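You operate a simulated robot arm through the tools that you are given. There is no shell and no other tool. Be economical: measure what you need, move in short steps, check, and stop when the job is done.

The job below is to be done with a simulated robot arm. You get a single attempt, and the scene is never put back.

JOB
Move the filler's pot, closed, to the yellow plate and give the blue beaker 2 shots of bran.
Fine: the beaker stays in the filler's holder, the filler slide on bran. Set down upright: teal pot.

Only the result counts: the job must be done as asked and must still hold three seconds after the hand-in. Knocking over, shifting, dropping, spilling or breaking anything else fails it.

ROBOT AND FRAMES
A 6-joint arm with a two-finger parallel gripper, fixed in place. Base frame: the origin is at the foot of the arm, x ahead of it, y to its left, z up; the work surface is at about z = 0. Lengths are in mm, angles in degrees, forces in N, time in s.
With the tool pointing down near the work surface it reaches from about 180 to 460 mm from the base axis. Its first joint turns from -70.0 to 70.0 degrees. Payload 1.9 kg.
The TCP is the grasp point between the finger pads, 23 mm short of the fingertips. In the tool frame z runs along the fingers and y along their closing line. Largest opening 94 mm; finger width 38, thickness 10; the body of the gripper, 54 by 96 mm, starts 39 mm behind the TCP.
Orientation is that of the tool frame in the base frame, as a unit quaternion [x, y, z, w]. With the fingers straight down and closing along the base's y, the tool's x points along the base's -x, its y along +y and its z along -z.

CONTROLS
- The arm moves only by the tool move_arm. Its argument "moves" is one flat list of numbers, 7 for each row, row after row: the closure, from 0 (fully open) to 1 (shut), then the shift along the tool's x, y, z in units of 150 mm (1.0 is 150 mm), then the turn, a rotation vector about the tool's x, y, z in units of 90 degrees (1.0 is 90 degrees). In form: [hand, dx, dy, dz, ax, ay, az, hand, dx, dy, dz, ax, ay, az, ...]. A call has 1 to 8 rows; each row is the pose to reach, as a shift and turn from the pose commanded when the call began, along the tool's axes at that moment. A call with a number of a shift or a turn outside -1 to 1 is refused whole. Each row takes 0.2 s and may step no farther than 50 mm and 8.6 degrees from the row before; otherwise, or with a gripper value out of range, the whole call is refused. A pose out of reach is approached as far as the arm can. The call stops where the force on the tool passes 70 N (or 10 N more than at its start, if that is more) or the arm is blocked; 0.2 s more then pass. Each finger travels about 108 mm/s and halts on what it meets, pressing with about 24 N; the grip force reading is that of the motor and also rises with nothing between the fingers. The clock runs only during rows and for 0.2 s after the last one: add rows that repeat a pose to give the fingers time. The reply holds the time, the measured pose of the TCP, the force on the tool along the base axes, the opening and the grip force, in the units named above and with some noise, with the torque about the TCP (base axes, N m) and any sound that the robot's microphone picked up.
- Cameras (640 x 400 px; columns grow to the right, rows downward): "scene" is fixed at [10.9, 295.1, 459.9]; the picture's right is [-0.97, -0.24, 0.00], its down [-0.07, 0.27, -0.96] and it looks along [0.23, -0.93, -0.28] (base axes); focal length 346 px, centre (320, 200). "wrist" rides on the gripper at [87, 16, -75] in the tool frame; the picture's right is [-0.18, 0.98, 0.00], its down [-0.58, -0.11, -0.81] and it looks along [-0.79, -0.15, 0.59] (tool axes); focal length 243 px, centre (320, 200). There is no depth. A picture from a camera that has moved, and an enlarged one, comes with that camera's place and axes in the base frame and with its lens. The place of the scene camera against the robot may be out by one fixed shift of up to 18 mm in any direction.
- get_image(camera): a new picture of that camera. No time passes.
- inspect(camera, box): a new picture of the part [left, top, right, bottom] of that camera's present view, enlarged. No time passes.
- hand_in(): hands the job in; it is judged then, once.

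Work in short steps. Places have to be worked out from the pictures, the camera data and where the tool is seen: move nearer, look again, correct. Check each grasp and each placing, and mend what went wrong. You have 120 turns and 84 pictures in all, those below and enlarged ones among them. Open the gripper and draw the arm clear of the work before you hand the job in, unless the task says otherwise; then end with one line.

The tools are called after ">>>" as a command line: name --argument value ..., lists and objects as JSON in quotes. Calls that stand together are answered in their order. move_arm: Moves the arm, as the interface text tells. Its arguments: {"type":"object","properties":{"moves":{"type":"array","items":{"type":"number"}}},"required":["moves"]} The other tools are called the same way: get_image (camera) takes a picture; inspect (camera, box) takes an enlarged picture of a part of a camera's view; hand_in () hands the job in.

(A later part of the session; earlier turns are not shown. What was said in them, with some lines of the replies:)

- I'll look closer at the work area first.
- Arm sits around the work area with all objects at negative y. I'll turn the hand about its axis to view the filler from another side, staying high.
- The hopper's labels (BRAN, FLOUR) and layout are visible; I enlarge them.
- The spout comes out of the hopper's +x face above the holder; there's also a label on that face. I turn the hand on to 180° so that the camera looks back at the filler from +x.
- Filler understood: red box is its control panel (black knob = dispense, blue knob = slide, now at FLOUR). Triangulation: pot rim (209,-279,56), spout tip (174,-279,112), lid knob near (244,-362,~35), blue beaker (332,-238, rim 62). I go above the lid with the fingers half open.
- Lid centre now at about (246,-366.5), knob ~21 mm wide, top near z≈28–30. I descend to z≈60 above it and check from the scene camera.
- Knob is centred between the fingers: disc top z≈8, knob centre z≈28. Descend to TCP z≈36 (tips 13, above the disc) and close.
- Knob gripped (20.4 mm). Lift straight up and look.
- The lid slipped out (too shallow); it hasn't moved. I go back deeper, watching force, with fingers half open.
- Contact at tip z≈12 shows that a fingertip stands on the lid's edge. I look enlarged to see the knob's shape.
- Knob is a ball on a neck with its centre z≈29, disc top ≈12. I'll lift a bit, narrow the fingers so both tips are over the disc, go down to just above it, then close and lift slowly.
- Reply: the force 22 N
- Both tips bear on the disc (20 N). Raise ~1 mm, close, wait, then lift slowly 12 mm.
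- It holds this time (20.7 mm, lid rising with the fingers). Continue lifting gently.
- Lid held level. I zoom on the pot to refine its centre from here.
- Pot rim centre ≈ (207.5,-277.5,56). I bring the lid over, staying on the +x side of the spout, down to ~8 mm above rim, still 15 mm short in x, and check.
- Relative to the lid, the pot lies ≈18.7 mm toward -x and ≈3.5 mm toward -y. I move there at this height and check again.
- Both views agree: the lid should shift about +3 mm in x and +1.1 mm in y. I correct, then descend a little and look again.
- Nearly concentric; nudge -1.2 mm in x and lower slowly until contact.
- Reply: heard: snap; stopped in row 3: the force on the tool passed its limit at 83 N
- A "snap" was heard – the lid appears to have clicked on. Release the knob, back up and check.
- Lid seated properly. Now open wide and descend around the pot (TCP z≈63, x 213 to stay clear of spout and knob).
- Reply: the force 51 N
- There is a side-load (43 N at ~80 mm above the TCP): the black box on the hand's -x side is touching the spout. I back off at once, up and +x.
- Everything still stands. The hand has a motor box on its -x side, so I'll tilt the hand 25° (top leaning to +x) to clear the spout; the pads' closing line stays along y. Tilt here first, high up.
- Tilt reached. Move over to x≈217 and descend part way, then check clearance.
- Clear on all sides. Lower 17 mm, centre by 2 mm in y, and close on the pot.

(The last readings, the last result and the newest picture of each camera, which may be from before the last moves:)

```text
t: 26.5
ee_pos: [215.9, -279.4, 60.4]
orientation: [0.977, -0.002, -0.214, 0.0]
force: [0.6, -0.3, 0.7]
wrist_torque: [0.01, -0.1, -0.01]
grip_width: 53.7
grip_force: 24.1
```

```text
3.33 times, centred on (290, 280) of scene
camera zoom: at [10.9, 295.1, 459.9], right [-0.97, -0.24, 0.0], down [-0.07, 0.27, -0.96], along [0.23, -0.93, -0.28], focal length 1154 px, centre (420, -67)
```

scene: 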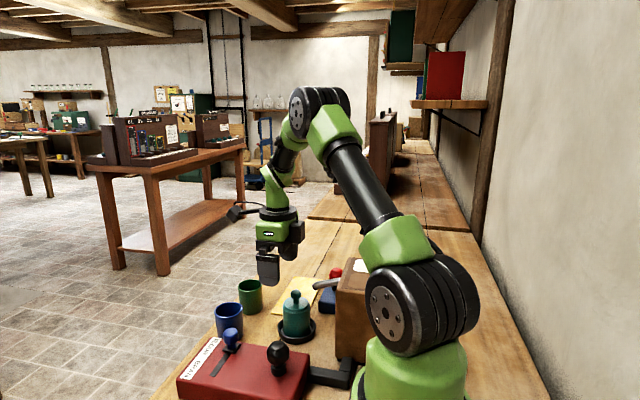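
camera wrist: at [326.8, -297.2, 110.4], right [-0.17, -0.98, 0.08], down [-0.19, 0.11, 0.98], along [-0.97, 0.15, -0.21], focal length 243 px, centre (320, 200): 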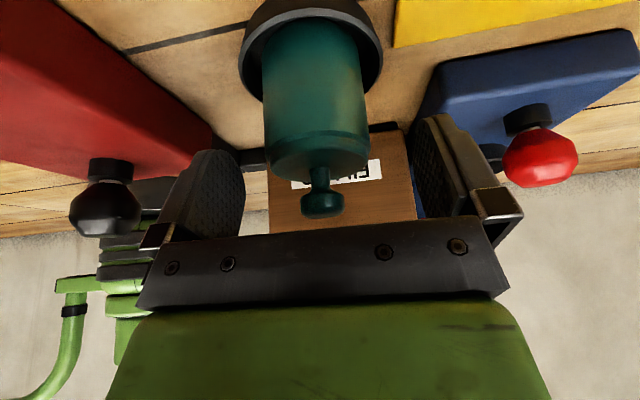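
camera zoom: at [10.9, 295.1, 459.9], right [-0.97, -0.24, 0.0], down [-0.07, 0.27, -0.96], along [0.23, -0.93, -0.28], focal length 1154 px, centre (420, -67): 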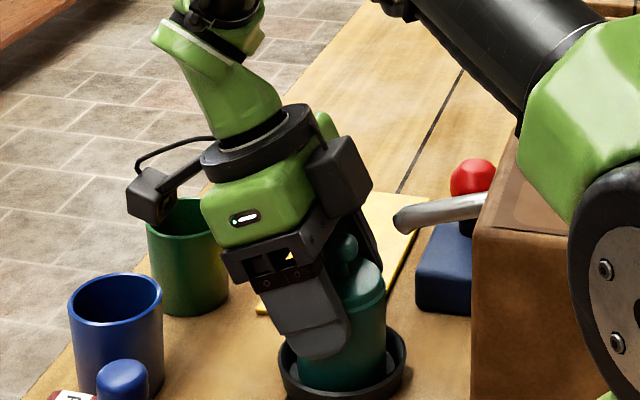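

Gripped at 53.7 mm. Lift vertically, slowly, 30 mm.

>>> move_arm --moves '[1, -0.014, 0, -0.03, 0, 0, 0, 1, -0.028, 0, -0.06, 0, 0, 0, 1, -0.05, 0, -0.109, 0, 0, 0, 1, -0.085, 0, -0.181, 0, 0, 0]'

>>> inspect --camera "scene" --box '[220, 220, 360, 340]'

```text
t: 27.5
ee_pos: [216.7, -277.7, 91.4]
orientation: [0.977, -0.001, -0.215, 0.0]
force: [1.1, -0.6, -5.4]
wrist_torque: [0.0, -0.04, -0.01]
grip_width: 53.9
grip_force: 23.4
```

```text
3.33 times, centred on (290, 280) of scene
camera zoom: at [10.9, 295.1, 459.9], right [-0.97, -0.24, 0.0], down [-0.07, 0.27, -0.96], along [0.23, -0.93, -0.28], focal length 1154 px, centre (420, -67)
```

zoom: 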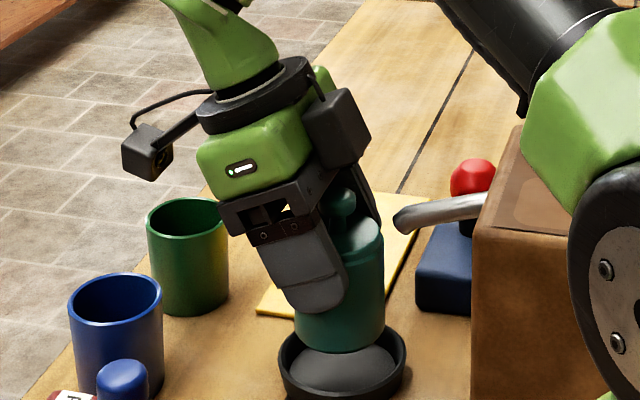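

Pot is lifted (≈5.4 N), clear of the holder. I pull it away from the spout (+x, up) and begin yawing the hand about the vertical, so that the lean points to +y for reach at the plate (pot stays upright).

>>> move_arm --moves '[1, 0.097, 0, -0.045, 0, 0, 0, 1, 0.171, 0.04, -0.154, 0, 0, 0, 1, 0.092, 0.08, -0.323, 0, 0, 0, 1, 0.092, 0.08, -0.323, -0.038, 0, -0.0815, 1, 0.092, 0.08, -0.323, -0.076, 0, -0.163, 1, 0.092, 0.08, -0.323, -0.114, 0, -0.2446, 1, 0.092, 0.08, -0.323, -0.152, 0, -0.326, 1, 0.092, 0.08, -0.323, -0.19, 0, -0.408]'

>>> get_image --camera "scene"

```text
t: 29.3
ee_pos: [250.5, -289.6, 129.9]
orientation: [0.916, 0.337, -0.203, 0.076]
force: [-0.8, -0.1, -5.4]
wrist_torque: [0.03, -0.02, -0.01]
grip_width: 53.8
grip_force: 24.3
```

```text
37 pictures are left
```

scene: 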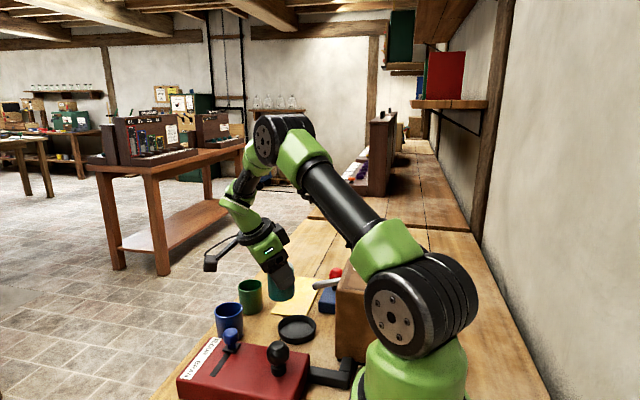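

Still firm and upright. Continue yawing another ~40°.

>>> move_arm --moves '[1, 0, 0, 0, -0.038, 0, -0.0815, 1, 0, 0, 0, -0.076, 0, -0.163, 1, 0, 0, 0, -0.114, 0, -0.2446, 1, 0, 0, 0, -0.152, 0, -0.326, 1, 0, 0, 0, -0.19, 0, -0.408]'

>>> get_image --camera "wrist"

>>> inspect --camera "scene" --box '[200, 190, 360, 350]'

```text
t: 30.5
ee_pos: [249.9, -290.4, 129.8]
orientation: [0.743, 0.634, -0.163, 0.141]
force: [-0.2, 1.1, -5.7]
wrist_torque: [0.05, 0.01, 0.0]
grip_width: 53.8
grip_force: 23.6
```

```text
36 pictures are left
camera wrist: at [283.1, -183.7, 160.7], right [0.94, -0.32, 0.08], down [-0.14, -0.17, 0.98], along [-0.3, -0.93, -0.2], focal length 243 px, centre (320, 200)
```

wrist: 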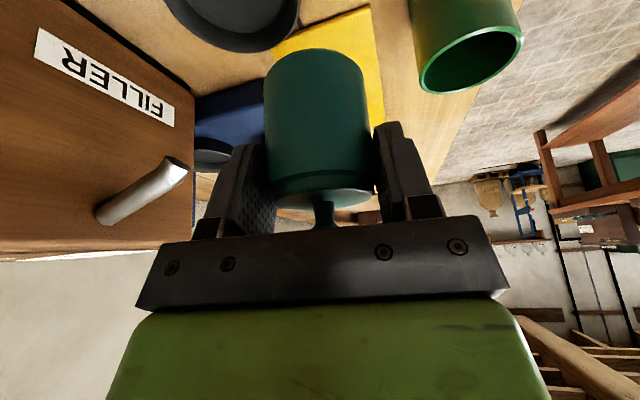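

```text
2.50 times, centred on (280, 270) of scene
camera zoom: at [10.9, 295.1, 459.9], right [-0.97, -0.24, 0.0], down [-0.07, 0.27, -0.96], along [0.23, -0.93, -0.28], focal length 866 px, centre (420, 25)
```

zoom: 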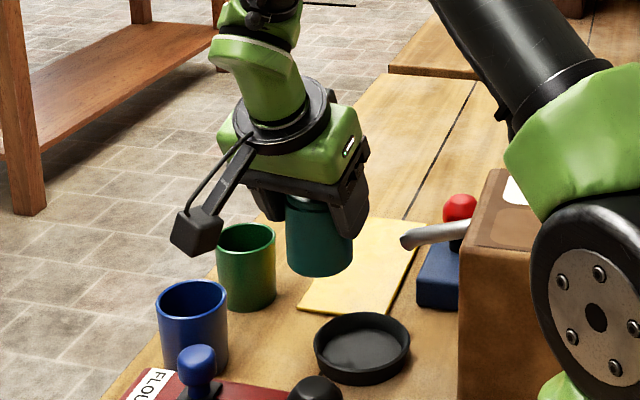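

Carry the pot over the plate to pot centre ≈(245,-365), and lower to ~10 mm above it.

>>> move_arm --moves '[1, -0.13, 0.015, 0.06, 0, 0, 0, 1, -0.26, 0.03, 0.12, 0, 0, 0, 1, -0.397, 0.045, 0.185, 0, 0, 0, 1, -0.355, 0.045, 0.276, 0, 0, 0, 1, -0.313, 0.045, 0.367, 0, 0, 0, 1, -0.228, 0.045, 0.548, 0, 0, 0]'

>>> get_image --camera "wrist"

>>> inspect --camera "scene" --box '[220, 220, 360, 340]'

```text
t: 31.9
ee_pos: [246.4, -355.8, 73.1]
orientation: [0.744, 0.632, -0.164, 0.141]
force: [-0.4, -0.8, -5.6]
wrist_torque: [0.01, 0.01, -0.04]
grip_width: 53.9
grip_force: 24.0
```

```text
34 pictures are left
camera wrist: at [280.4, -250.0, 103.4], right [0.94, -0.32, 0.08], down [-0.14, -0.17, 0.98], along [-0.3, -0.93, -0.2], focal length 243 px, centre (320, 200)
```

wrist: 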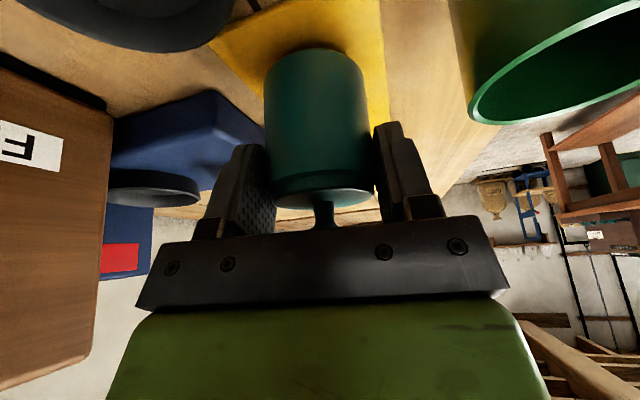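

```text
3.33 times, centred on (290, 280) of scene
camera zoom: at [10.9, 295.1, 459.9], right [-0.97, -0.24, 0.0], down [-0.07, 0.27, -0.96], along [0.23, -0.93, -0.28], focal length 1154 px, centre (420, -67)
```

zoom: 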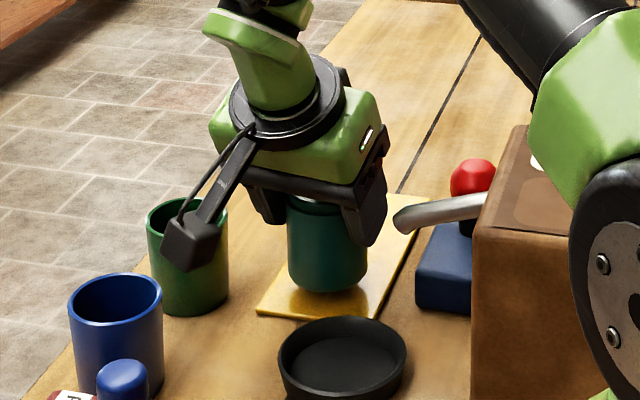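

Positioned over the plate. Lower in small steps.

>>> move_arm --moves '[1, 0.014, 0, 0.03, 0, 0, 0, 1, 0.02, 0, 0.042, 0, 0, 0, 1, 0.0254, 0, 0.0544, 0, 0, 0]'

>>> inspect --camera "scene" --box '[250, 240, 330, 320]'

```text
t: 32.7
ee_pos: [246.5, -356.2, 62.1]
orientation: [0.745, 0.631, -0.165, 0.142]
force: [-1.9, 4.0, 11.0]
wrist_torque: [0.51, 0.3, -0.08]
grip_width: 53.9
grip_force: 24.1
```

```text
5.00 times, centred on (290, 280) of scene
camera zoom: at [10.9, 295.1, 459.9], right [-0.97, -0.24, 0.0], down [-0.07, 0.27, -0.96], along [0.23, -0.93, -0.28], focal length 1731 px, centre (470, -200)
```

zoom: 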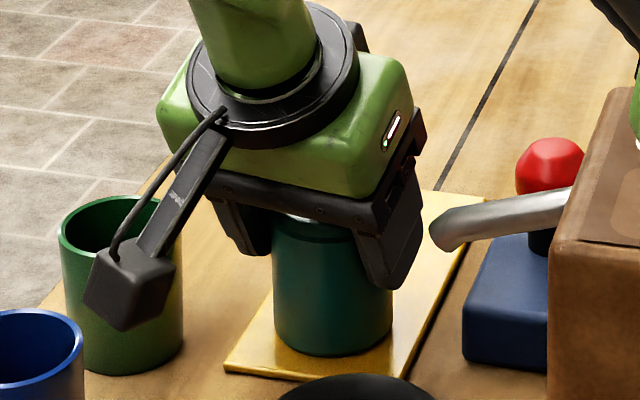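

Pot stands on the plate (force reversed to +11 N). Open to ~72 mm and rise vertically.

>>> move_arm --moves '[0.22, 0, 0, 0, 0, 0, 0, 0.22, 0, 0, 0, 0, 0, 0, 0.22, -0.056, 0, -0.12, 0, 0, 0, 0.22, -0.13, 0, -0.28, 0, 0, 0, 0.22, -0.21, 0, -0.453, 0, 0, 0]'

>>> get_image --camera "wrist"

>>> inspect --camera "scene" --box '[220, 220, 360, 340]'

```text
t: 33.9
ee_pos: [246.3, -358.5, 136.0]
orientation: [0.744, 0.632, -0.164, 0.141]
force: [1.4, 0.1, 0.2]
wrist_torque: [0.0, 0.03, -0.01]
grip_width: 73.4
grip_force: 0.1
```

```text
31 pictures are left
camera wrist: at [279.6, -252.1, 166.7], right [0.94, -0.32, 0.08], down [-0.14, -0.17, 0.98], along [-0.3, -0.93, -0.2], focal length 243 px, centre (320, 200)
```

wrist: 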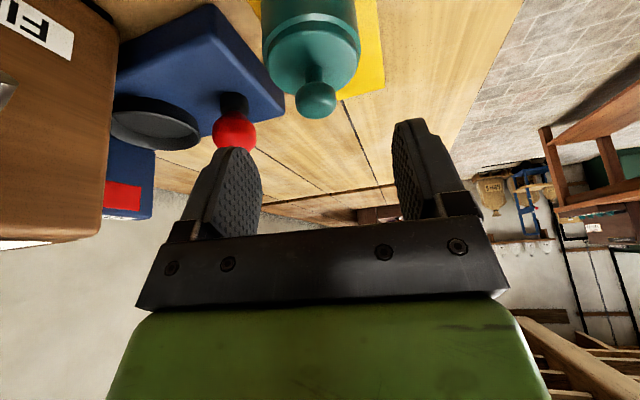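

```text
3.33 times, centred on (290, 280) of scene
camera zoom: at [10.9, 295.1, 459.9], right [-0.97, -0.24, 0.0], down [-0.07, 0.27, -0.96], along [0.23, -0.93, -0.28], focal length 1154 px, centre (420, -67)
```

zoom: 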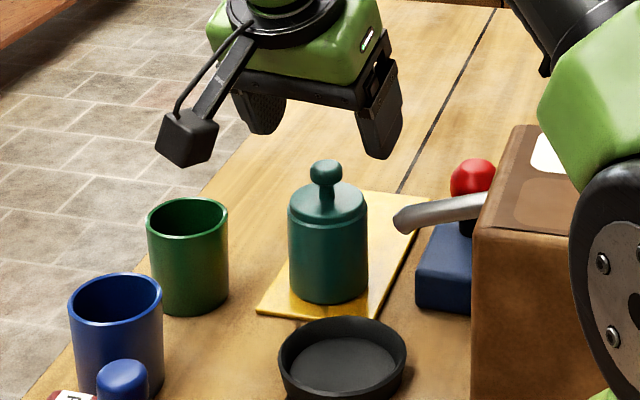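

Pot stands closed and upright on the plate. Next the blue beaker: keep this tilt (needed under the spout), fly to above it and look.

>>> move_arm --moves '[0.2, 0.21, 0.11, -0.105, 0, 0, 0, 0.1, 0.42, 0.22, -0.21, 0, 0, 0, 0, 0.63, 0.33, -0.315, 0, 0, 0, 0, 0.838, 0.439, -0.42, 0, 0, 0, 0, 0.838, 0.439, -0.42, 0, 0, 0]'

>>> get_image --camera "wrist"

>>> inspect --camera "scene" --box '[180, 220, 340, 360]'

```text
t: 35.1
ee_pos: [332.3, -228.2, 141.9]
orientation: [0.744, 0.632, -0.165, 0.142]
force: [0.5, -0.5, -0.2]
wrist_torque: [0.0, 0.02, 0.01]
grip_width: 94.2
grip_force: 0.1
```

```text
29 pictures are left
camera wrist: at [366.1, -121.9, 173.1], right [0.94, -0.32, 0.08], down [-0.14, -0.17, 0.98], along [-0.3, -0.93, -0.2], focal length 243 px, centre (320, 200)
```

wrist: 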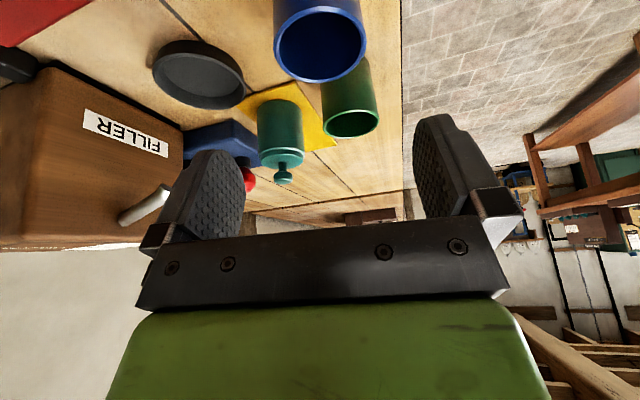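

```text
2.86 times, centred on (260, 290) of scene
camera zoom: at [10.9, 295.1, 459.9], right [-0.97, -0.24, 0.0], down [-0.07, 0.27, -0.96], along [0.23, -0.93, -0.28], focal length 989 px, centre (491, -57)
```

zoom: 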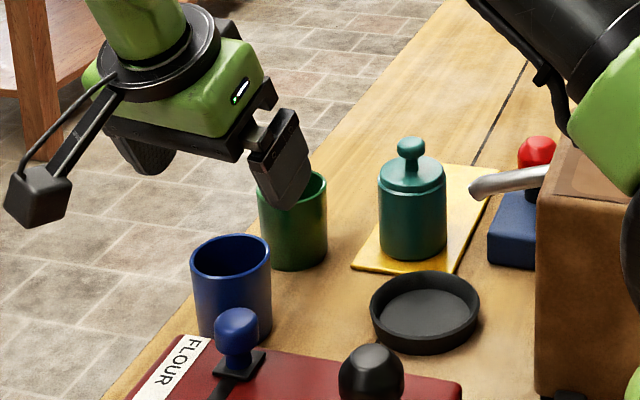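

Beaker centre ≈(336,-236.5). Shift +5 in x and descend in steps to TCP z≈58.

>>> move_arm --moves '[0, 0.08, 0.033, 0.168, 0, 0, 0, 0, 0.161, 0.033, 0.337, 0, 0, 0, 0, 0.2, 0.033, 0.42, 0, 0, 0, 0, 0.242, 0.033, 0.505, 0, 0, 0]'

>>> inspect --camera "scene" --box '[180, 220, 340, 360]'

>>> get_image --camera "wrist"

```text
t: 36.1
ee_pos: [339.3, -229.2, 58.1]
orientation: [0.744, 0.632, -0.164, 0.141]
force: [0.1, -0.1, -0.6]
wrist_torque: [-0.04, -0.01, -0.04]
grip_width: 93.8
grip_force: 0.0
```

```text
2.86 times, centred on (260, 290) of scene
camera zoom: at [10.9, 295.1, 459.9], right [-0.97, -0.24, 0.0], down [-0.07, 0.27, -0.96], along [0.23, -0.93, -0.28], focal length 989 px, centre (491, -57)
```

zoom: 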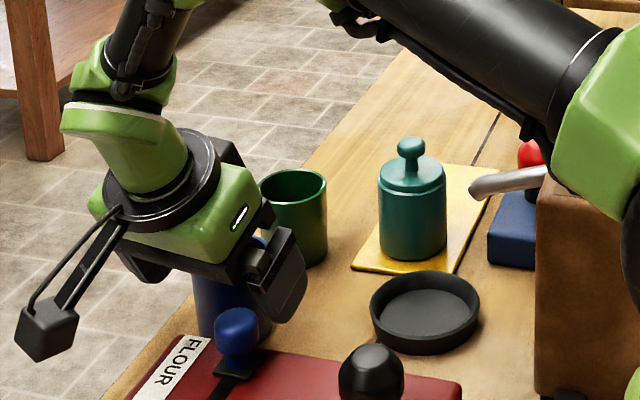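

```text
26 pictures are left
camera wrist: at [373.3, -122.3, 88.2], right [0.94, -0.32, 0.08], down [-0.14, -0.17, 0.98], along [-0.3, -0.93, -0.2], focal length 243 px, centre (320, 200)
```

wrist: 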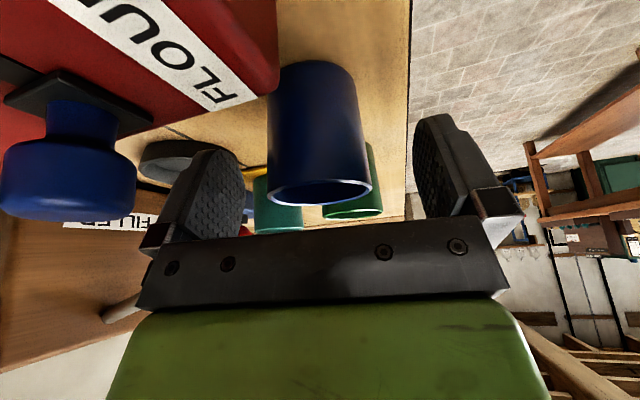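

Beaker sits centred between the fingers. Close on it.

>>> move_arm --moves '[0.3, 0, 0, 0, 0, 0, 0, 0.6, 0, 0, 0, 0, 0, 0, 1, 0, 0, 0, 0, 0, 0, 1, 0, 0, 0, 0, 0, 0, 1, -0.028, 0, -0.06, 0, 0, 0, 1, -0.056, 0, -0.12, 0, 0, 0, 1, -0.085, 0, -0.181, 0, 0, 0]'

>>> get_image --camera "wrist"

```text
t: 37.7
ee_pos: [339.3, -228.5, 86.4]
orientation: [0.744, 0.632, -0.164, 0.141]
force: [0.2, 0.2, -1.3]
wrist_torque: [-0.01, -0.02, 0.0]
grip_width: 49.5
grip_force: 23.9
```

```text
25 pictures are left
camera wrist: at [372.5, -123.2, 116.7], right [0.94, -0.32, 0.08], down [-0.14, -0.17, 0.98], along [-0.3, -0.93, -0.2], focal length 243 px, centre (320, 200)
```

wrist: 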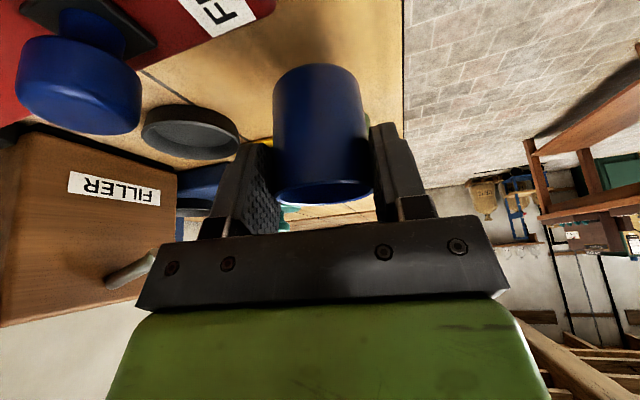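

Beaker lifted (49.5 mm grip). Move it up and inward, start yawing back toward lean +x.

>>> move_arm --moves '[1, -0.085, 0, -0.181, 0, 0, 0, 1, -0.226, -0.149, -0.188, 0, 0, 0, 1, -0.351, -0.298, -0.16, 0, 0, 0, 1, -0.351, -0.298, -0.16, 0.038, 0, 0.0815, 1, -0.351, -0.298, -0.16, 0.076, 0, 0.163, 1, -0.351, -0.298, -0.16, 0.114, 0, 0.2446, 1, -0.351, -0.298, -0.16, 0.152, 0, 0.326, 1, -0.351, -0.298, -0.16, 0.19, 0, 0.408]'

>>> move_arm --moves '[1, 0, 0, 0, 0.038, 0, 0.0815, 1, 0, 0, 0, 0.076, 0, 0.163, 1, 0, 0, 0, 0.114, 0, 0.2446, 1, 0, 0, 0, 0.152, 0, 0.326, 1, 0, 0, 0, 0.19, 0, 0.408]'

>>> get_image --camera "wrist"

>>> inspect --camera "scene" --box '[200, 200, 360, 340]'

```text
t: 39.5
ee_pos: [290.0, -257.9, 129.9]
orientation: [0.917, 0.336, -0.202, 0.076]
force: [0.2, -0.3, -1.3]
wrist_torque: [0.03, -0.02, -0.01]
grip_width: 49.5
grip_force: 23.7
```

```text
t: 40.7
ee_pos: [287.8, -257.6, 129.5]
orientation: [0.977, -0.003, -0.214, 0.0]
force: [0.3, -0.5, -1.3]
wrist_torque: [-0.03, -0.03, -0.02]
grip_width: 49.6
grip_force: 24.3
```

```text
24 pictures are left
camera wrist: at [398.0, -274.3, 160.8], right [-0.17, -0.98, 0.08], down [-0.19, 0.11, 0.98], along [-0.97, 0.15, -0.21], focal length 243 px, centre (320, 200)
```

wrist: 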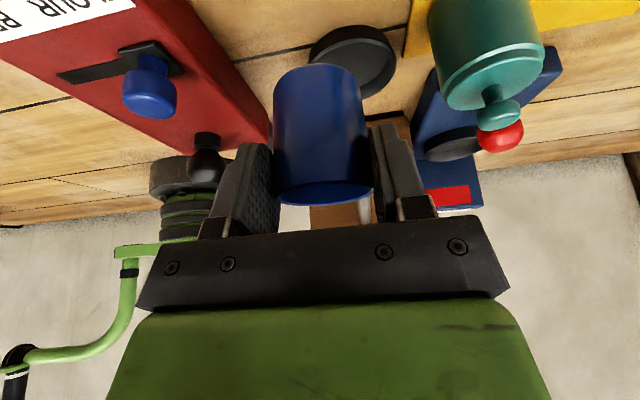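

```text
2.86 times, centred on (280, 270) of scene
camera zoom: at [10.9, 295.1, 459.9], right [-0.97, -0.24, 0.0], down [-0.07, 0.27, -0.96], along [0.23, -0.93, -0.28], focal length 989 px, centre (434, 0)
```

zoom: 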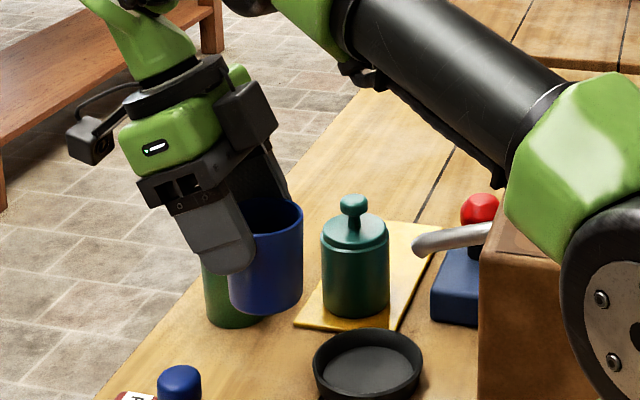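

Beaker is held upright. I enlarge the wrist view to fix the holder's centre.

>>> inspect --camera "wrist" --box '[260, 0, 420, 120]'

```text
3.33 times, centred on (340, 60) of wrist
camera zoom: at [398.0, -274.3, 160.8], right [-0.17, -0.98, 0.08], down [-0.19, 0.11, 0.98], along [-0.97, 0.15, -0.21], focal length 809 px, centre (253, 667)
```

zoom: 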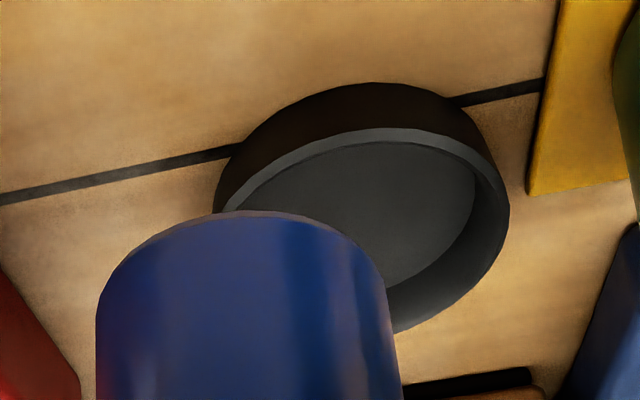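

Combining views, holder centre ≈ (211,-281), beaker centre is ~11 mm behind the TCP in x. Move to TCP (221,-281) and lower to z≈75.

>>> move_arm --moves '[1, -0.2, 0.078, 0.094, 0, 0, 0, 1, -0.403, 0.156, 0.188, 0, 0, 0, 1, -0.36, 0.156, 0.28, 0, 0, 0, 1, -0.318, 0.156, 0.37, 0, 0, 0, 1, -0.248, 0.156, 0.521, 0, 0, 0]'

>>> inspect --camera "scene" --box '[240, 245, 360, 345]'

>>> inspect --camera "wrist" --box '[220, 0, 420, 220]'

```text
t: 41.9
ee_pos: [222.9, -281.3, 74.3]
orientation: [0.977, -0.002, -0.214, -0.001]
force: [0.3, -0.2, -1.0]
wrist_torque: [0.02, -0.02, 0.03]
grip_width: 49.3
grip_force: 24.3
```

```text
4.00 times, centred on (300, 295) of scene
camera zoom: at [10.9, 295.1, 459.9], right [-0.97, -0.24, 0.0], down [-0.07, 0.27, -0.96], along [0.23, -0.93, -0.28], focal length 1385 px, centre (400, -180)
```

zoom: 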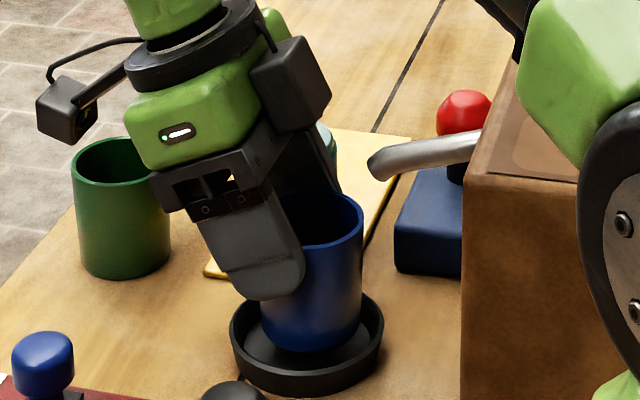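

```text
1.82 times, centred on (320, 110) of wrist
camera zoom: at [332.1, -297.3, 105.1], right [-0.17, -0.98, 0.08], down [-0.19, 0.11, 0.98], along [-0.97, 0.15, -0.21], focal length 441 px, centre (320, 364)
```

zoom: 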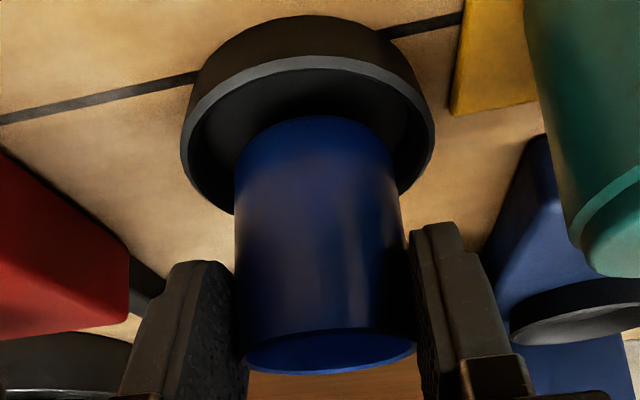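

Well aligned; nudge 1.5 mm in x and y and lower to contact.

>>> move_arm --moves '[1, 0.009, -0.01, -0.004, 0, 0, 0, 1, 0.026, -0.01, 0.032, 0, 0, 0, 1, 0.037, -0.01, 0.056, 0, 0, 0, 1, 0.043, -0.01, 0.069, 0, 0, 0]'

```text
t: 42.9
ee_pos: [224.2, -279.9, 62.4]
orientation: [0.977, -0.003, -0.213, 0.0]
force: [-0.4, 1.4, 3.7]
wrist_torque: [0.05, 0.22, -0.05]
grip_width: 49.4
grip_force: 24.6
```

Contact made (+3.7 N). Press 0.7 mm more, open to ~75 mm and rise vertically.

>>> move_arm --moves '[1, 0.002, 0, 0.004, 0, 0, 0, 0.2, 0.002, 0, 0.004, 0, 0, 0, 0.2, 0.002, 0, 0.004, 0, 0, 0, 0.2, -0.056, 0, -0.12, 0, 0, 0, 0.2, -0.13, 0, -0.28, 0, 0, 0, 0.2, -0.21, 0, -0.453, 0, 0, 0]'

>>> get_image --camera "wrist"

>>> inspect --camera "scene" --box '[160, 240, 360, 400]'

```text
t: 44.3
ee_pos: [221.9, -278.3, 135.6]
orientation: [0.977, -0.002, -0.214, 0.0]
force: [-1.2, -0.3, 0.6]
wrist_torque: [-0.01, -0.01, -0.03]
grip_width: 75.3
grip_force: 0.1
```

```text
19 pictures are left
camera wrist: at [331.1, -295.6, 167.9], right [-0.17, -0.98, 0.08], down [-0.19, 0.11, 0.98], along [-0.97, 0.15, -0.2], focal length 243 px, centre (320, 200)
```

wrist: 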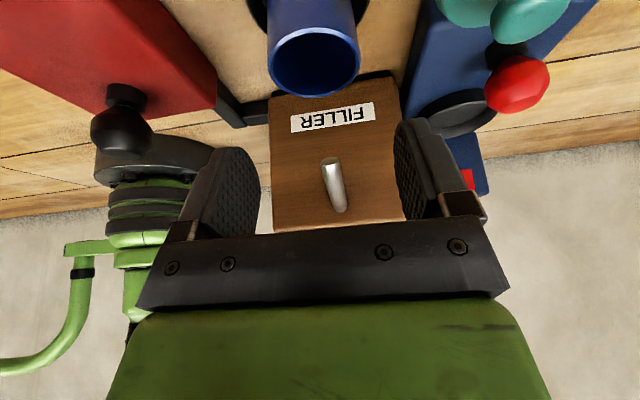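

```text
2.50 times, centred on (260, 320) of scene
camera zoom: at [10.9, 295.1, 459.9], right [-0.97, -0.24, 0.0], down [-0.07, 0.27, -0.96], along [0.23, -0.93, -0.28], focal length 866 px, centre (470, -100)
```

zoom: 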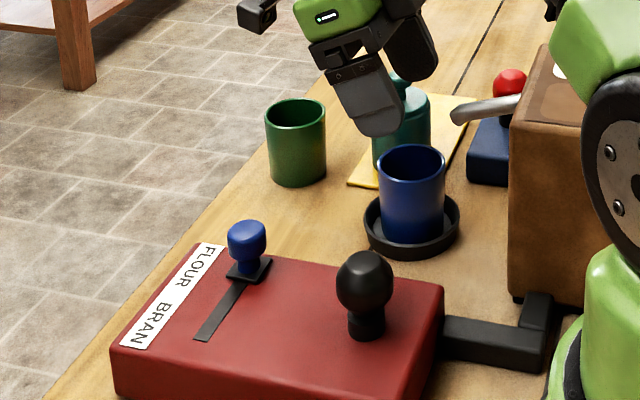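

Beaker stands in the holder beneath the spout. Next the slide: knob ball ≈(289.5,-163.5,60), slot runs to +y (BRAN, end y≈-98). I straighten the hand and go above the knob, looking before descending.

>>> move_arm --moves '[0.2, 0.03, -0.05, -0.15, 0, 0.07, 0, 0.3, 0.12, -0.25, -0.25, 0, 0.14, 0, 0.4, 0.22, -0.5, -0.33, 0, 0.21, 0, 0.4, 0.312, -0.765, -0.396, 0, 0.274, 0, 0.4, 0.312, -0.765, -0.396, 0, 0.274, 0]'

>>> get_image --camera "wrist"

```text
t: 45.5
ee_pos: [294.1, -160.8, 170.3]
orientation: [1.0, -0.003, -0.001, 0.001]
force: [0.2, -0.1, -1.3]
wrist_torque: [-0.02, 0.01, -0.02]
grip_width: 56.4
grip_force: 0.1
```

```text
17 pictures are left
camera wrist: at [380.8, -177.7, 243.6], right [-0.19, -0.98, 0.0], down [-0.58, 0.11, 0.81], along [-0.79, 0.15, -0.59], focal length 243 px, centre (320, 200)
```

wrist: 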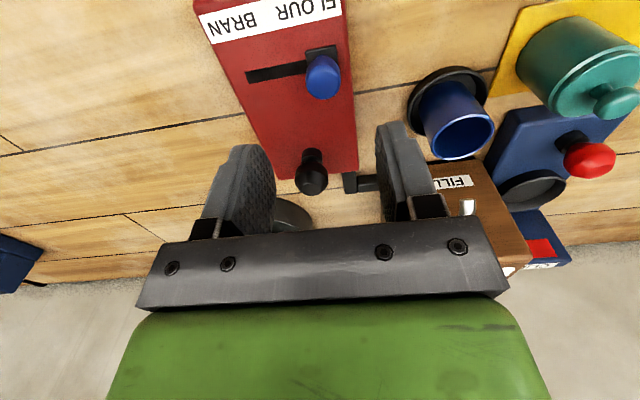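

Knob is right below (288,-162). Descend with ~56 mm opening to tips just over the panel, then view.

>>> move_arm --moves '[0.4, -0.037, 0.008, 0.2, 0, 0, 0, 0.4, -0.037, 0.008, 0.42, 0, 0, 0, 0.4, -0.037, 0.008, 0.58, 0, 0, 0, 0.4, -0.037, 0.008, 0.66, 0, 0, 0]'

>>> inspect --camera "scene" --box '[170, 280, 330, 400]'

```text
t: 46.5
ee_pos: [288.5, -165.4, 71.9]
orientation: [1.0, -0.002, -0.001, 0.001]
force: [-0.3, 0.7, 0.2]
wrist_torque: [0.03, 0.0, -0.01]
grip_width: 56.3
grip_force: 0.0
```

```text
3.33 times, centred on (250, 340) of scene
camera zoom: at [10.9, 295.1, 459.9], right [-0.97, -0.24, 0.0], down [-0.07, 0.27, -0.96], along [0.23, -0.93, -0.28], focal length 1154 px, centre (553, -267)
```

zoom: 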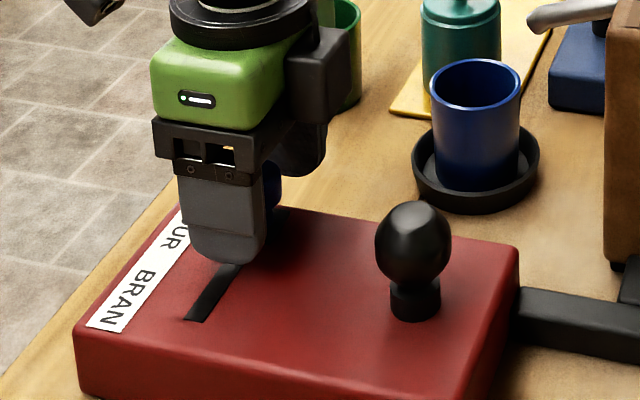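

Close on the knob.

>>> move_arm --moves '[0.7, 0, 0, 0, 0, 0, 0, 1, 0, 0, 0, 0, 0, 0, 1, 0, 0, 0, 0, 0, 0, 1, 0, 0, 0, 0, 0, 0]'

>>> get_image --camera "wrist"

```text
t: 47.5
ee_pos: [289.3, -164.5, 71.8]
orientation: [1.0, -0.003, -0.002, -0.001]
force: [11.3, 46.0, -2.1]
wrist_torque: [0.53, -0.1, -0.1]
grip_width: 25.7
grip_force: 45.3
```

```text
15 pictures are left
camera wrist: at [375.3, -179.6, 145.6], right [-0.19, -0.98, 0.0], down [-0.58, 0.11, 0.81], along [-0.79, 0.15, -0.59], focal length 243 px, centre (320, 200)
```

wrist: 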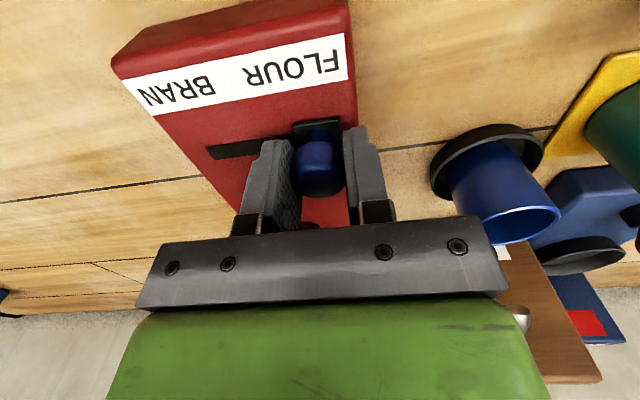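

Knob gripped (25.7 mm). Slide toward +y (BRAN) in small steps.

>>> move_arm --moves '[1, 0, -0.03, 0, 0, 0, 0, 1, 0, -0.08, 0, 0, 0, 0, 1, 0, -0.13, 0, 0, 0, 0, 1, 0, -0.18, 0, 0, 0, 0, 1, 0, -0.23, 0, 0, 0, 0, 1, 0, -0.27, 0, 0, 0, 0]'

>>> get_image --camera "wrist"

```text
t: 48.9
ee_pos: [287.8, -127.9, 71.7]
orientation: [1.0, 0.0, 0.001, 0.001]
force: [27.9, -0.9, -9.9]
wrist_torque: [0.0, -0.02, -0.01]
grip_width: 25.3
grip_force: 44.8
```

```text
14 pictures are left
camera wrist: at [373.9, -142.7, 147.2], right [-0.19, -0.98, 0.0], down [-0.58, 0.11, 0.8], along [-0.79, 0.15, -0.59], focal length 243 px, centre (320, 200)
```

wrist: 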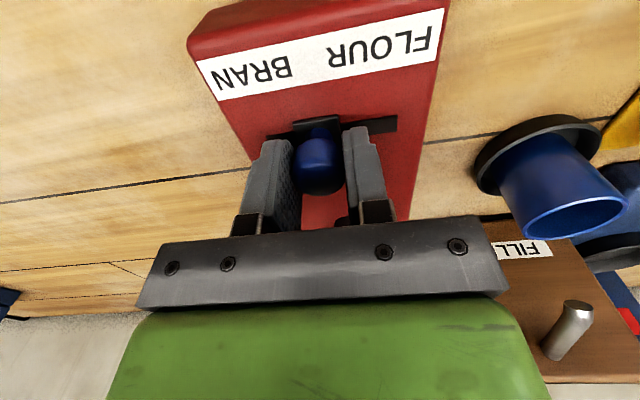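

The slide follows. There's a +x side force, so I add ~2 mm in +x and continue to the end stop.

>>> move_arm --moves '[1, 0.012, -0.03, 0, 0, 0, 0, 1, 0.018, -0.07, 0, 0, 0, 0, 1, 0.02, -0.1, 0, 0, 0, 0, 1, 0.022, -0.13, 0, 0, 0, 0, 1, 0.024, -0.16, 0, 0, 0, 0]'

>>> get_image --camera "wrist"

```text
t: 50.1
ee_pos: [288.1, -102.0, 72.2]
orientation: [1.0, -0.003, -0.002, 0.002]
force: [-11.1, -31.2, 20.3]
wrist_torque: [-0.48, 0.9, -0.11]
grip_width: 25.1
grip_force: 45.2
```

```text
13 pictures are left
camera wrist: at [374.3, -119.1, 146.4], right [-0.19, -0.98, 0.0], down [-0.58, 0.11, 0.81], along [-0.79, 0.15, -0.59], focal length 243 px, centre (320, 200)
```

wrist: 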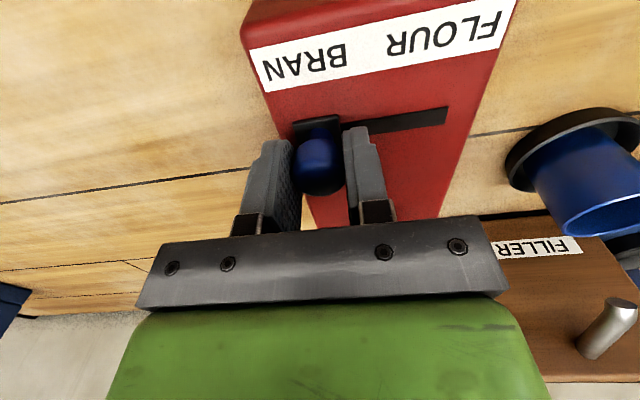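

End stop reached, slide at BRAN. Release and rise, then go above the black knob (≈198,-134) with shut fingers.

>>> move_arm --moves '[0.45, 0, 0.01, 0, 0, 0, 0, 0.45, 0, 0.01, 0, 0, 0, 0, 0.45, 0, 0.01, -0.15, 0, 0, 0, 0.45, 0, 0.01, -0.4, 0, 0, 0, 0.8, 0, 0.01, -0.65, 0, 0, 0, 1, -0.2, 0.08, -0.65, 0, 0, 0, 1, -0.4, 0.15, -0.6, 0, 0, 0, 1, -0.6, 0.21, -0.55, 0, 0, 0]'

>>> inspect --camera "scene" --box '[170, 240, 370, 400]'

>>> get_image --camera "wrist"

```text
t: 51.9
ee_pos: [200.0, -131.7, 154.5]
orientation: [1.0, -0.001, 0.0, 0.0]
force: [0.1, -0.7, 0.2]
wrist_torque: [0.0, 0.02, 0.0]
grip_width: 0.0
grip_force: 23.6
```

```text
2.50 times, centred on (270, 320) of scene
camera zoom: at [10.9, 295.1, 459.9], right [-0.97, -0.24, 0.0], down [-0.07, 0.27, -0.96], along [0.23, -0.93, -0.28], focal length 866 px, centre (445, -100)
```

zoom: 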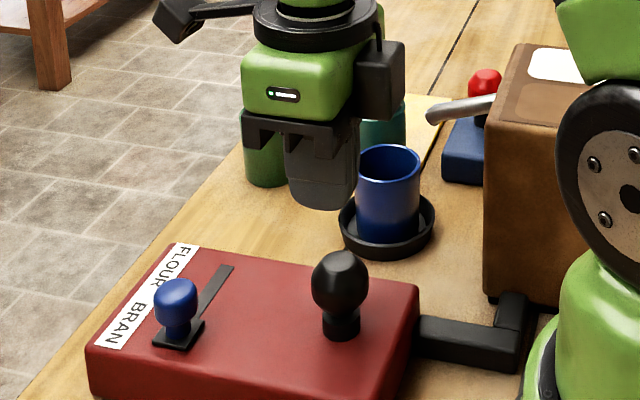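

```text
11 pictures are left
camera wrist: at [286.8, -147.8, 229.5], right [-0.19, -0.98, 0.0], down [-0.58, 0.11, 0.81], along [-0.79, 0.15, -0.59], focal length 243 px, centre (320, 200)
```

wrist: 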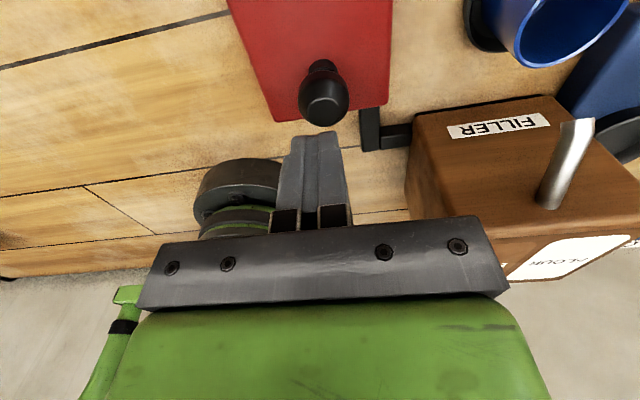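

Slide sits at BRAN. Black knob is under the shut fingers, (198.6,-133). Lower to near its top and then press gently, reading force and sound.

>>> move_arm --moves '[1, -0.01, 0.009, 0.12, 0, 0, 0, 1, -0.01, 0.009, 0.22, 0, 0, 0, 1, -0.01, 0.009, 0.24, 0, 0, 0, 1, -0.01, 0.009, 0.26, 0, 0, 0]'

>>> inspect --camera "scene" --box '[230, 300, 330, 380]'

```text
t: 52.9
ee_pos: [197.8, -133.1, 115.7]
orientation: [1.0, -0.002, 0.0, 0.002]
force: [-0.2, 0.0, 0.4]
wrist_torque: [0.01, 0.02, 0.01]
grip_width: 0.0
grip_force: 23.4
```

```text
5.00 times, centred on (280, 340) of scene
camera zoom: at [10.9, 295.1, 459.9], right [-0.97, -0.24, 0.0], down [-0.07, 0.27, -0.96], along [0.23, -0.93, -0.28], focal length 1731 px, centre (520, -500)
```

zoom: 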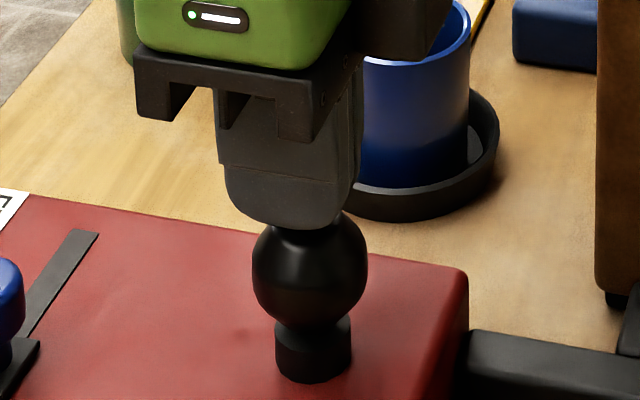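

Tips are just over the knob. Press slowly.

>>> move_arm --moves '[1, 0, 0, 0.015, 0, 0, 0, 1, 0, 0, 0.03, 0, 0, 0, 1, 0, 0, 0.045, 0, 0, 0, 1, 0, 0, 0.06, 0, 0, 0, 1, 0, 0, 0.075, 0, 0, 0]'

```text
t: 54.1
ee_pos: [196.4, -135.4, 104.4]
orientation: [1.0, -0.001, -0.001, 0.0]
force: [0.6, 1.0, 5.2]
wrist_torque: [0.02, 0.02, -0.01]
grip_width: 0.0
grip_force: 24.3
heard: click
```

A click was heard with the knob giving way at ~5 N. I hold briefly, release upward and check for a shot in the beaker.

>>> move_arm --moves '[1, 0, 0, 0, 0, 0, 0, 1, 0, 0, -0.05, 0, 0, 0, 1, 0, 0, -0.12, 0, 0, 0, 1, 0, 0, -0.12, 0, 0, 0, 1, 0, 0, -0.12, 0, 0, 0]'

>>> inspect --camera "scene" --box '[240, 270, 360, 370]'

```text
t: 55.3
ee_pos: [195.4, -134.5, 123.3]
orientation: [1.0, -0.002, -0.001, 0.001]
force: [0.0, 0.3, 0.1]
wrist_torque: [0.0, 0.02, -0.03]
grip_width: 0.0
grip_force: 23.9
```

```text
4.00 times, centred on (300, 320) of scene
camera zoom: at [10.9, 295.1, 459.9], right [-0.97, -0.24, 0.0], down [-0.07, 0.27, -0.96], along [0.23, -0.93, -0.28], focal length 1385 px, centre (400, -280)
```

zoom: 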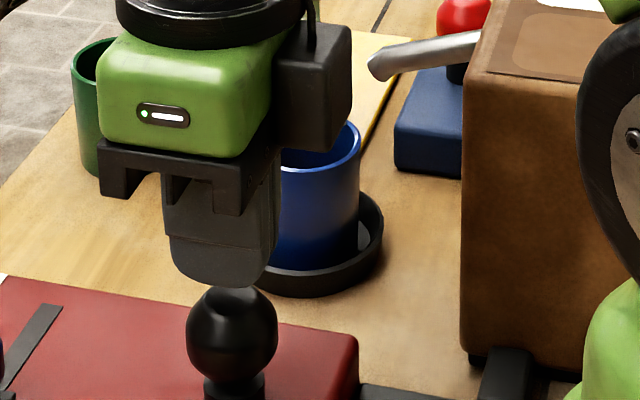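

I rise and move over to look into the beaker with the wrist camera.

>>> move_arm --moves '[1, 0, 0, -0.3, 0, 0, 0, 1, 0.03, 0.1, -0.6, 0, 0, 0, 1, 0.06, 0.35, -0.647, 0, 0, 0, 1, 0.1, 0.6, -0.647, 0, 0, 0, 1, 0.133, 0.707, -0.647, 0, 0, 0]'

>>> inspect --camera "wrist" --box '[270, 0, 450, 120]'

```text
t: 56.5
ee_pos: [215.9, -240.1, 222.0]
orientation: [1.0, -0.001, 0.0, 0.0]
force: [-0.2, -0.6, 0.8]
wrist_torque: [0.0, 0.0, 0.0]
grip_width: 0.0
grip_force: 24.8
```

```text
3.33 times, centred on (360, 60) of wrist
camera zoom: at [303.0, -255.4, 296.1], right [-0.19, -0.98, 0.0], down [-0.58, 0.11, 0.81], along [-0.79, 0.15, -0.59], focal length 809 px, centre (187, 667)
```

zoom: 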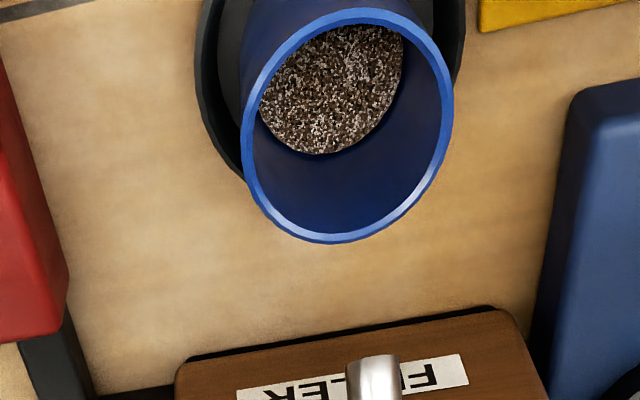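

The beaker now holds bran – one click, one shot. I go back for the second press, stopping just above the knob.

>>> move_arm --moves '[1, -0.03, -0.15, 0, 0, 0, 0, 1, -0.08, -0.4, 0, 0, 0, 0, 1, -0.12, -0.65, 0, 0, 0, 0, 1, -0.123, -0.709, 0.25, 0, 0, 0, 1, -0.123, -0.709, 0.5, 0, 0, 0, 1, -0.123, -0.709, 0.66, 0, 0, 0, 1, -0.123, -0.709, 0.66, 0, 0, 0]'

```text
t: 58.1
ee_pos: [199.5, -134.2, 122.1]
orientation: [1.0, -0.002, -0.001, 0.001]
force: [0.7, 0.2, -1.0]
wrist_torque: [0.01, 0.02, 0.01]
grip_width: 0.0
grip_force: 24.6
```

Above the knob again, no sound on the way. Press once more to the same depth (z≈104) and release.

>>> move_arm --moves '[1, 0, 0, 0.04, 0, 0, 0, 1, 0, 0, 0.06, 0, 0, 0, 1, 0, 0, 0.075, 0, 0, 0, 1, 0, 0, 0.09, 0, 0, 0, 1, 0, 0, 0.105, 0, 0, 0, 1, 0, 0, 0.118, 0, 0, 0, 1, 0, 0, 0.118, 0, 0, 0]'

```text
t: 59.7
ee_pos: [197.3, -134.1, 102.9]
orientation: [1.0, -0.001, -0.001, 0.001]
force: [-0.5, -1.5, 6.2]
wrist_torque: [-0.05, 0.04, -0.01]
grip_width: 0.0
grip_force: 23.8
heard: click
```

Second click heard. Release upward, and move to view the beaker as a check.

>>> move_arm --moves '[1, 0, 0, -0.1, 0, 0, 0, 1, 0, 0, -0.4, 0, 0, 0, 1, 0.03, 0.1, -0.7, 0, 0, 0, 1, 0.06, 0.35, -0.78, 0, 0, 0, 1, 0.1, 0.6, -0.78, 0, 0, 0, 1, 0.123, 0.709, -0.78, 0, 0, 0, 1, 0.123, 0.709, -0.78, 0, 0, 0]'

>>> inspect --camera "wrist" --box '[270, 0, 450, 120]'

>>> get_image --camera "scene"

```text
t: 61.3
ee_pos: [216.1, -239.4, 220.6]
orientation: [1.0, -0.001, -0.001, 0.001]
force: [0.5, -1.1, 0.0]
wrist_torque: [-0.05, -0.01, -0.02]
grip_width: 0.0
grip_force: 23.7
```

```text
3.33 times, centred on (360, 60) of wrist
camera zoom: at [303.4, -256.1, 294.7], right [-0.19, -0.98, 0.0], down [-0.58, 0.11, 0.81], along [-0.79, 0.15, -0.59], focal length 809 px, centre (187, 667)
```

zoom: 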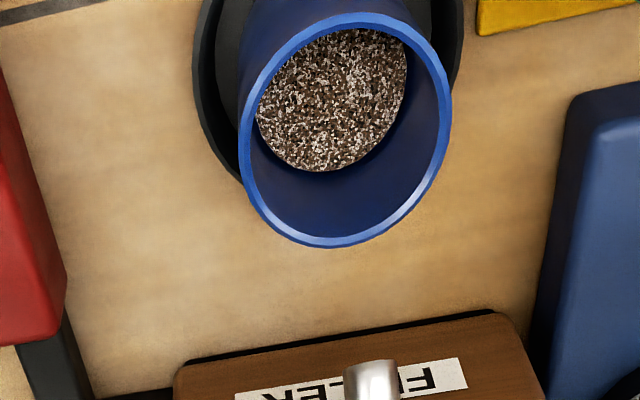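

```text
6 pictures are left
```

scene: 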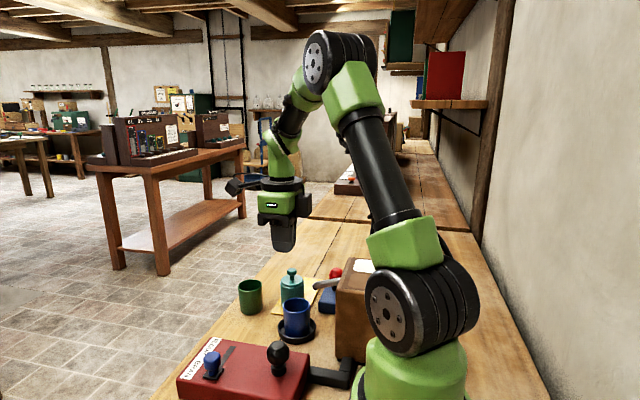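

The bran level rose with the second shot, the pot stands closed on the plate, and the slide is on BRAN. I open the gripper, rise clear and wait a moment.

>>> move_arm --moves '[0.5, 0, 0, -0.2, 0, 0, 0, 0, 0, -0.1, -0.45, 0, 0, 0, 0, 0, -0.2, -0.7, 0, 0, 0, 0, 0, -0.2, -0.7, 0, 0, 0]'

>>> inspect --camera "scene" --box '[160, 240, 360, 400]'

```text
t: 62.3
ee_pos: [219.6, -208.7, 325.5]
orientation: [1.0, -0.001, -0.001, 0.001]
force: [1.0, 0.1, 0.2]
wrist_torque: [0.0, 0.0, 0.01]
grip_width: 94.0
grip_force: 0.1
```

```text
2.50 times, centred on (260, 320) of scene
camera zoom: at [10.9, 295.1, 459.9], right [-0.97, -0.24, 0.0], down [-0.07, 0.27, -0.96], along [0.23, -0.93, -0.28], focal length 866 px, centre (470, -100)
```

zoom: 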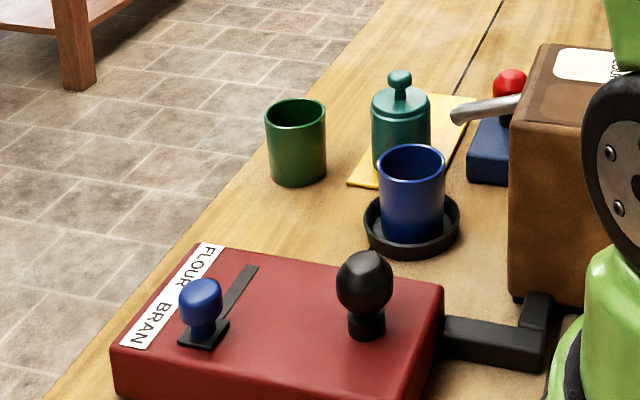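

Everything is in place and the arm is clear; handing in.

>>> hand_in

```text
The job is handed in.
```

The job is handed in: the teal pot, its lid snapped on, stands upright on the yellow plate, and the blue beaker is in the filler's holder with 2 shots of bran, the slide left on bran. While I was lining up on the pot, the hand briefly pressed on the filler's spout (about 43 N); I backed off, and nothing looked moved in the pictures.
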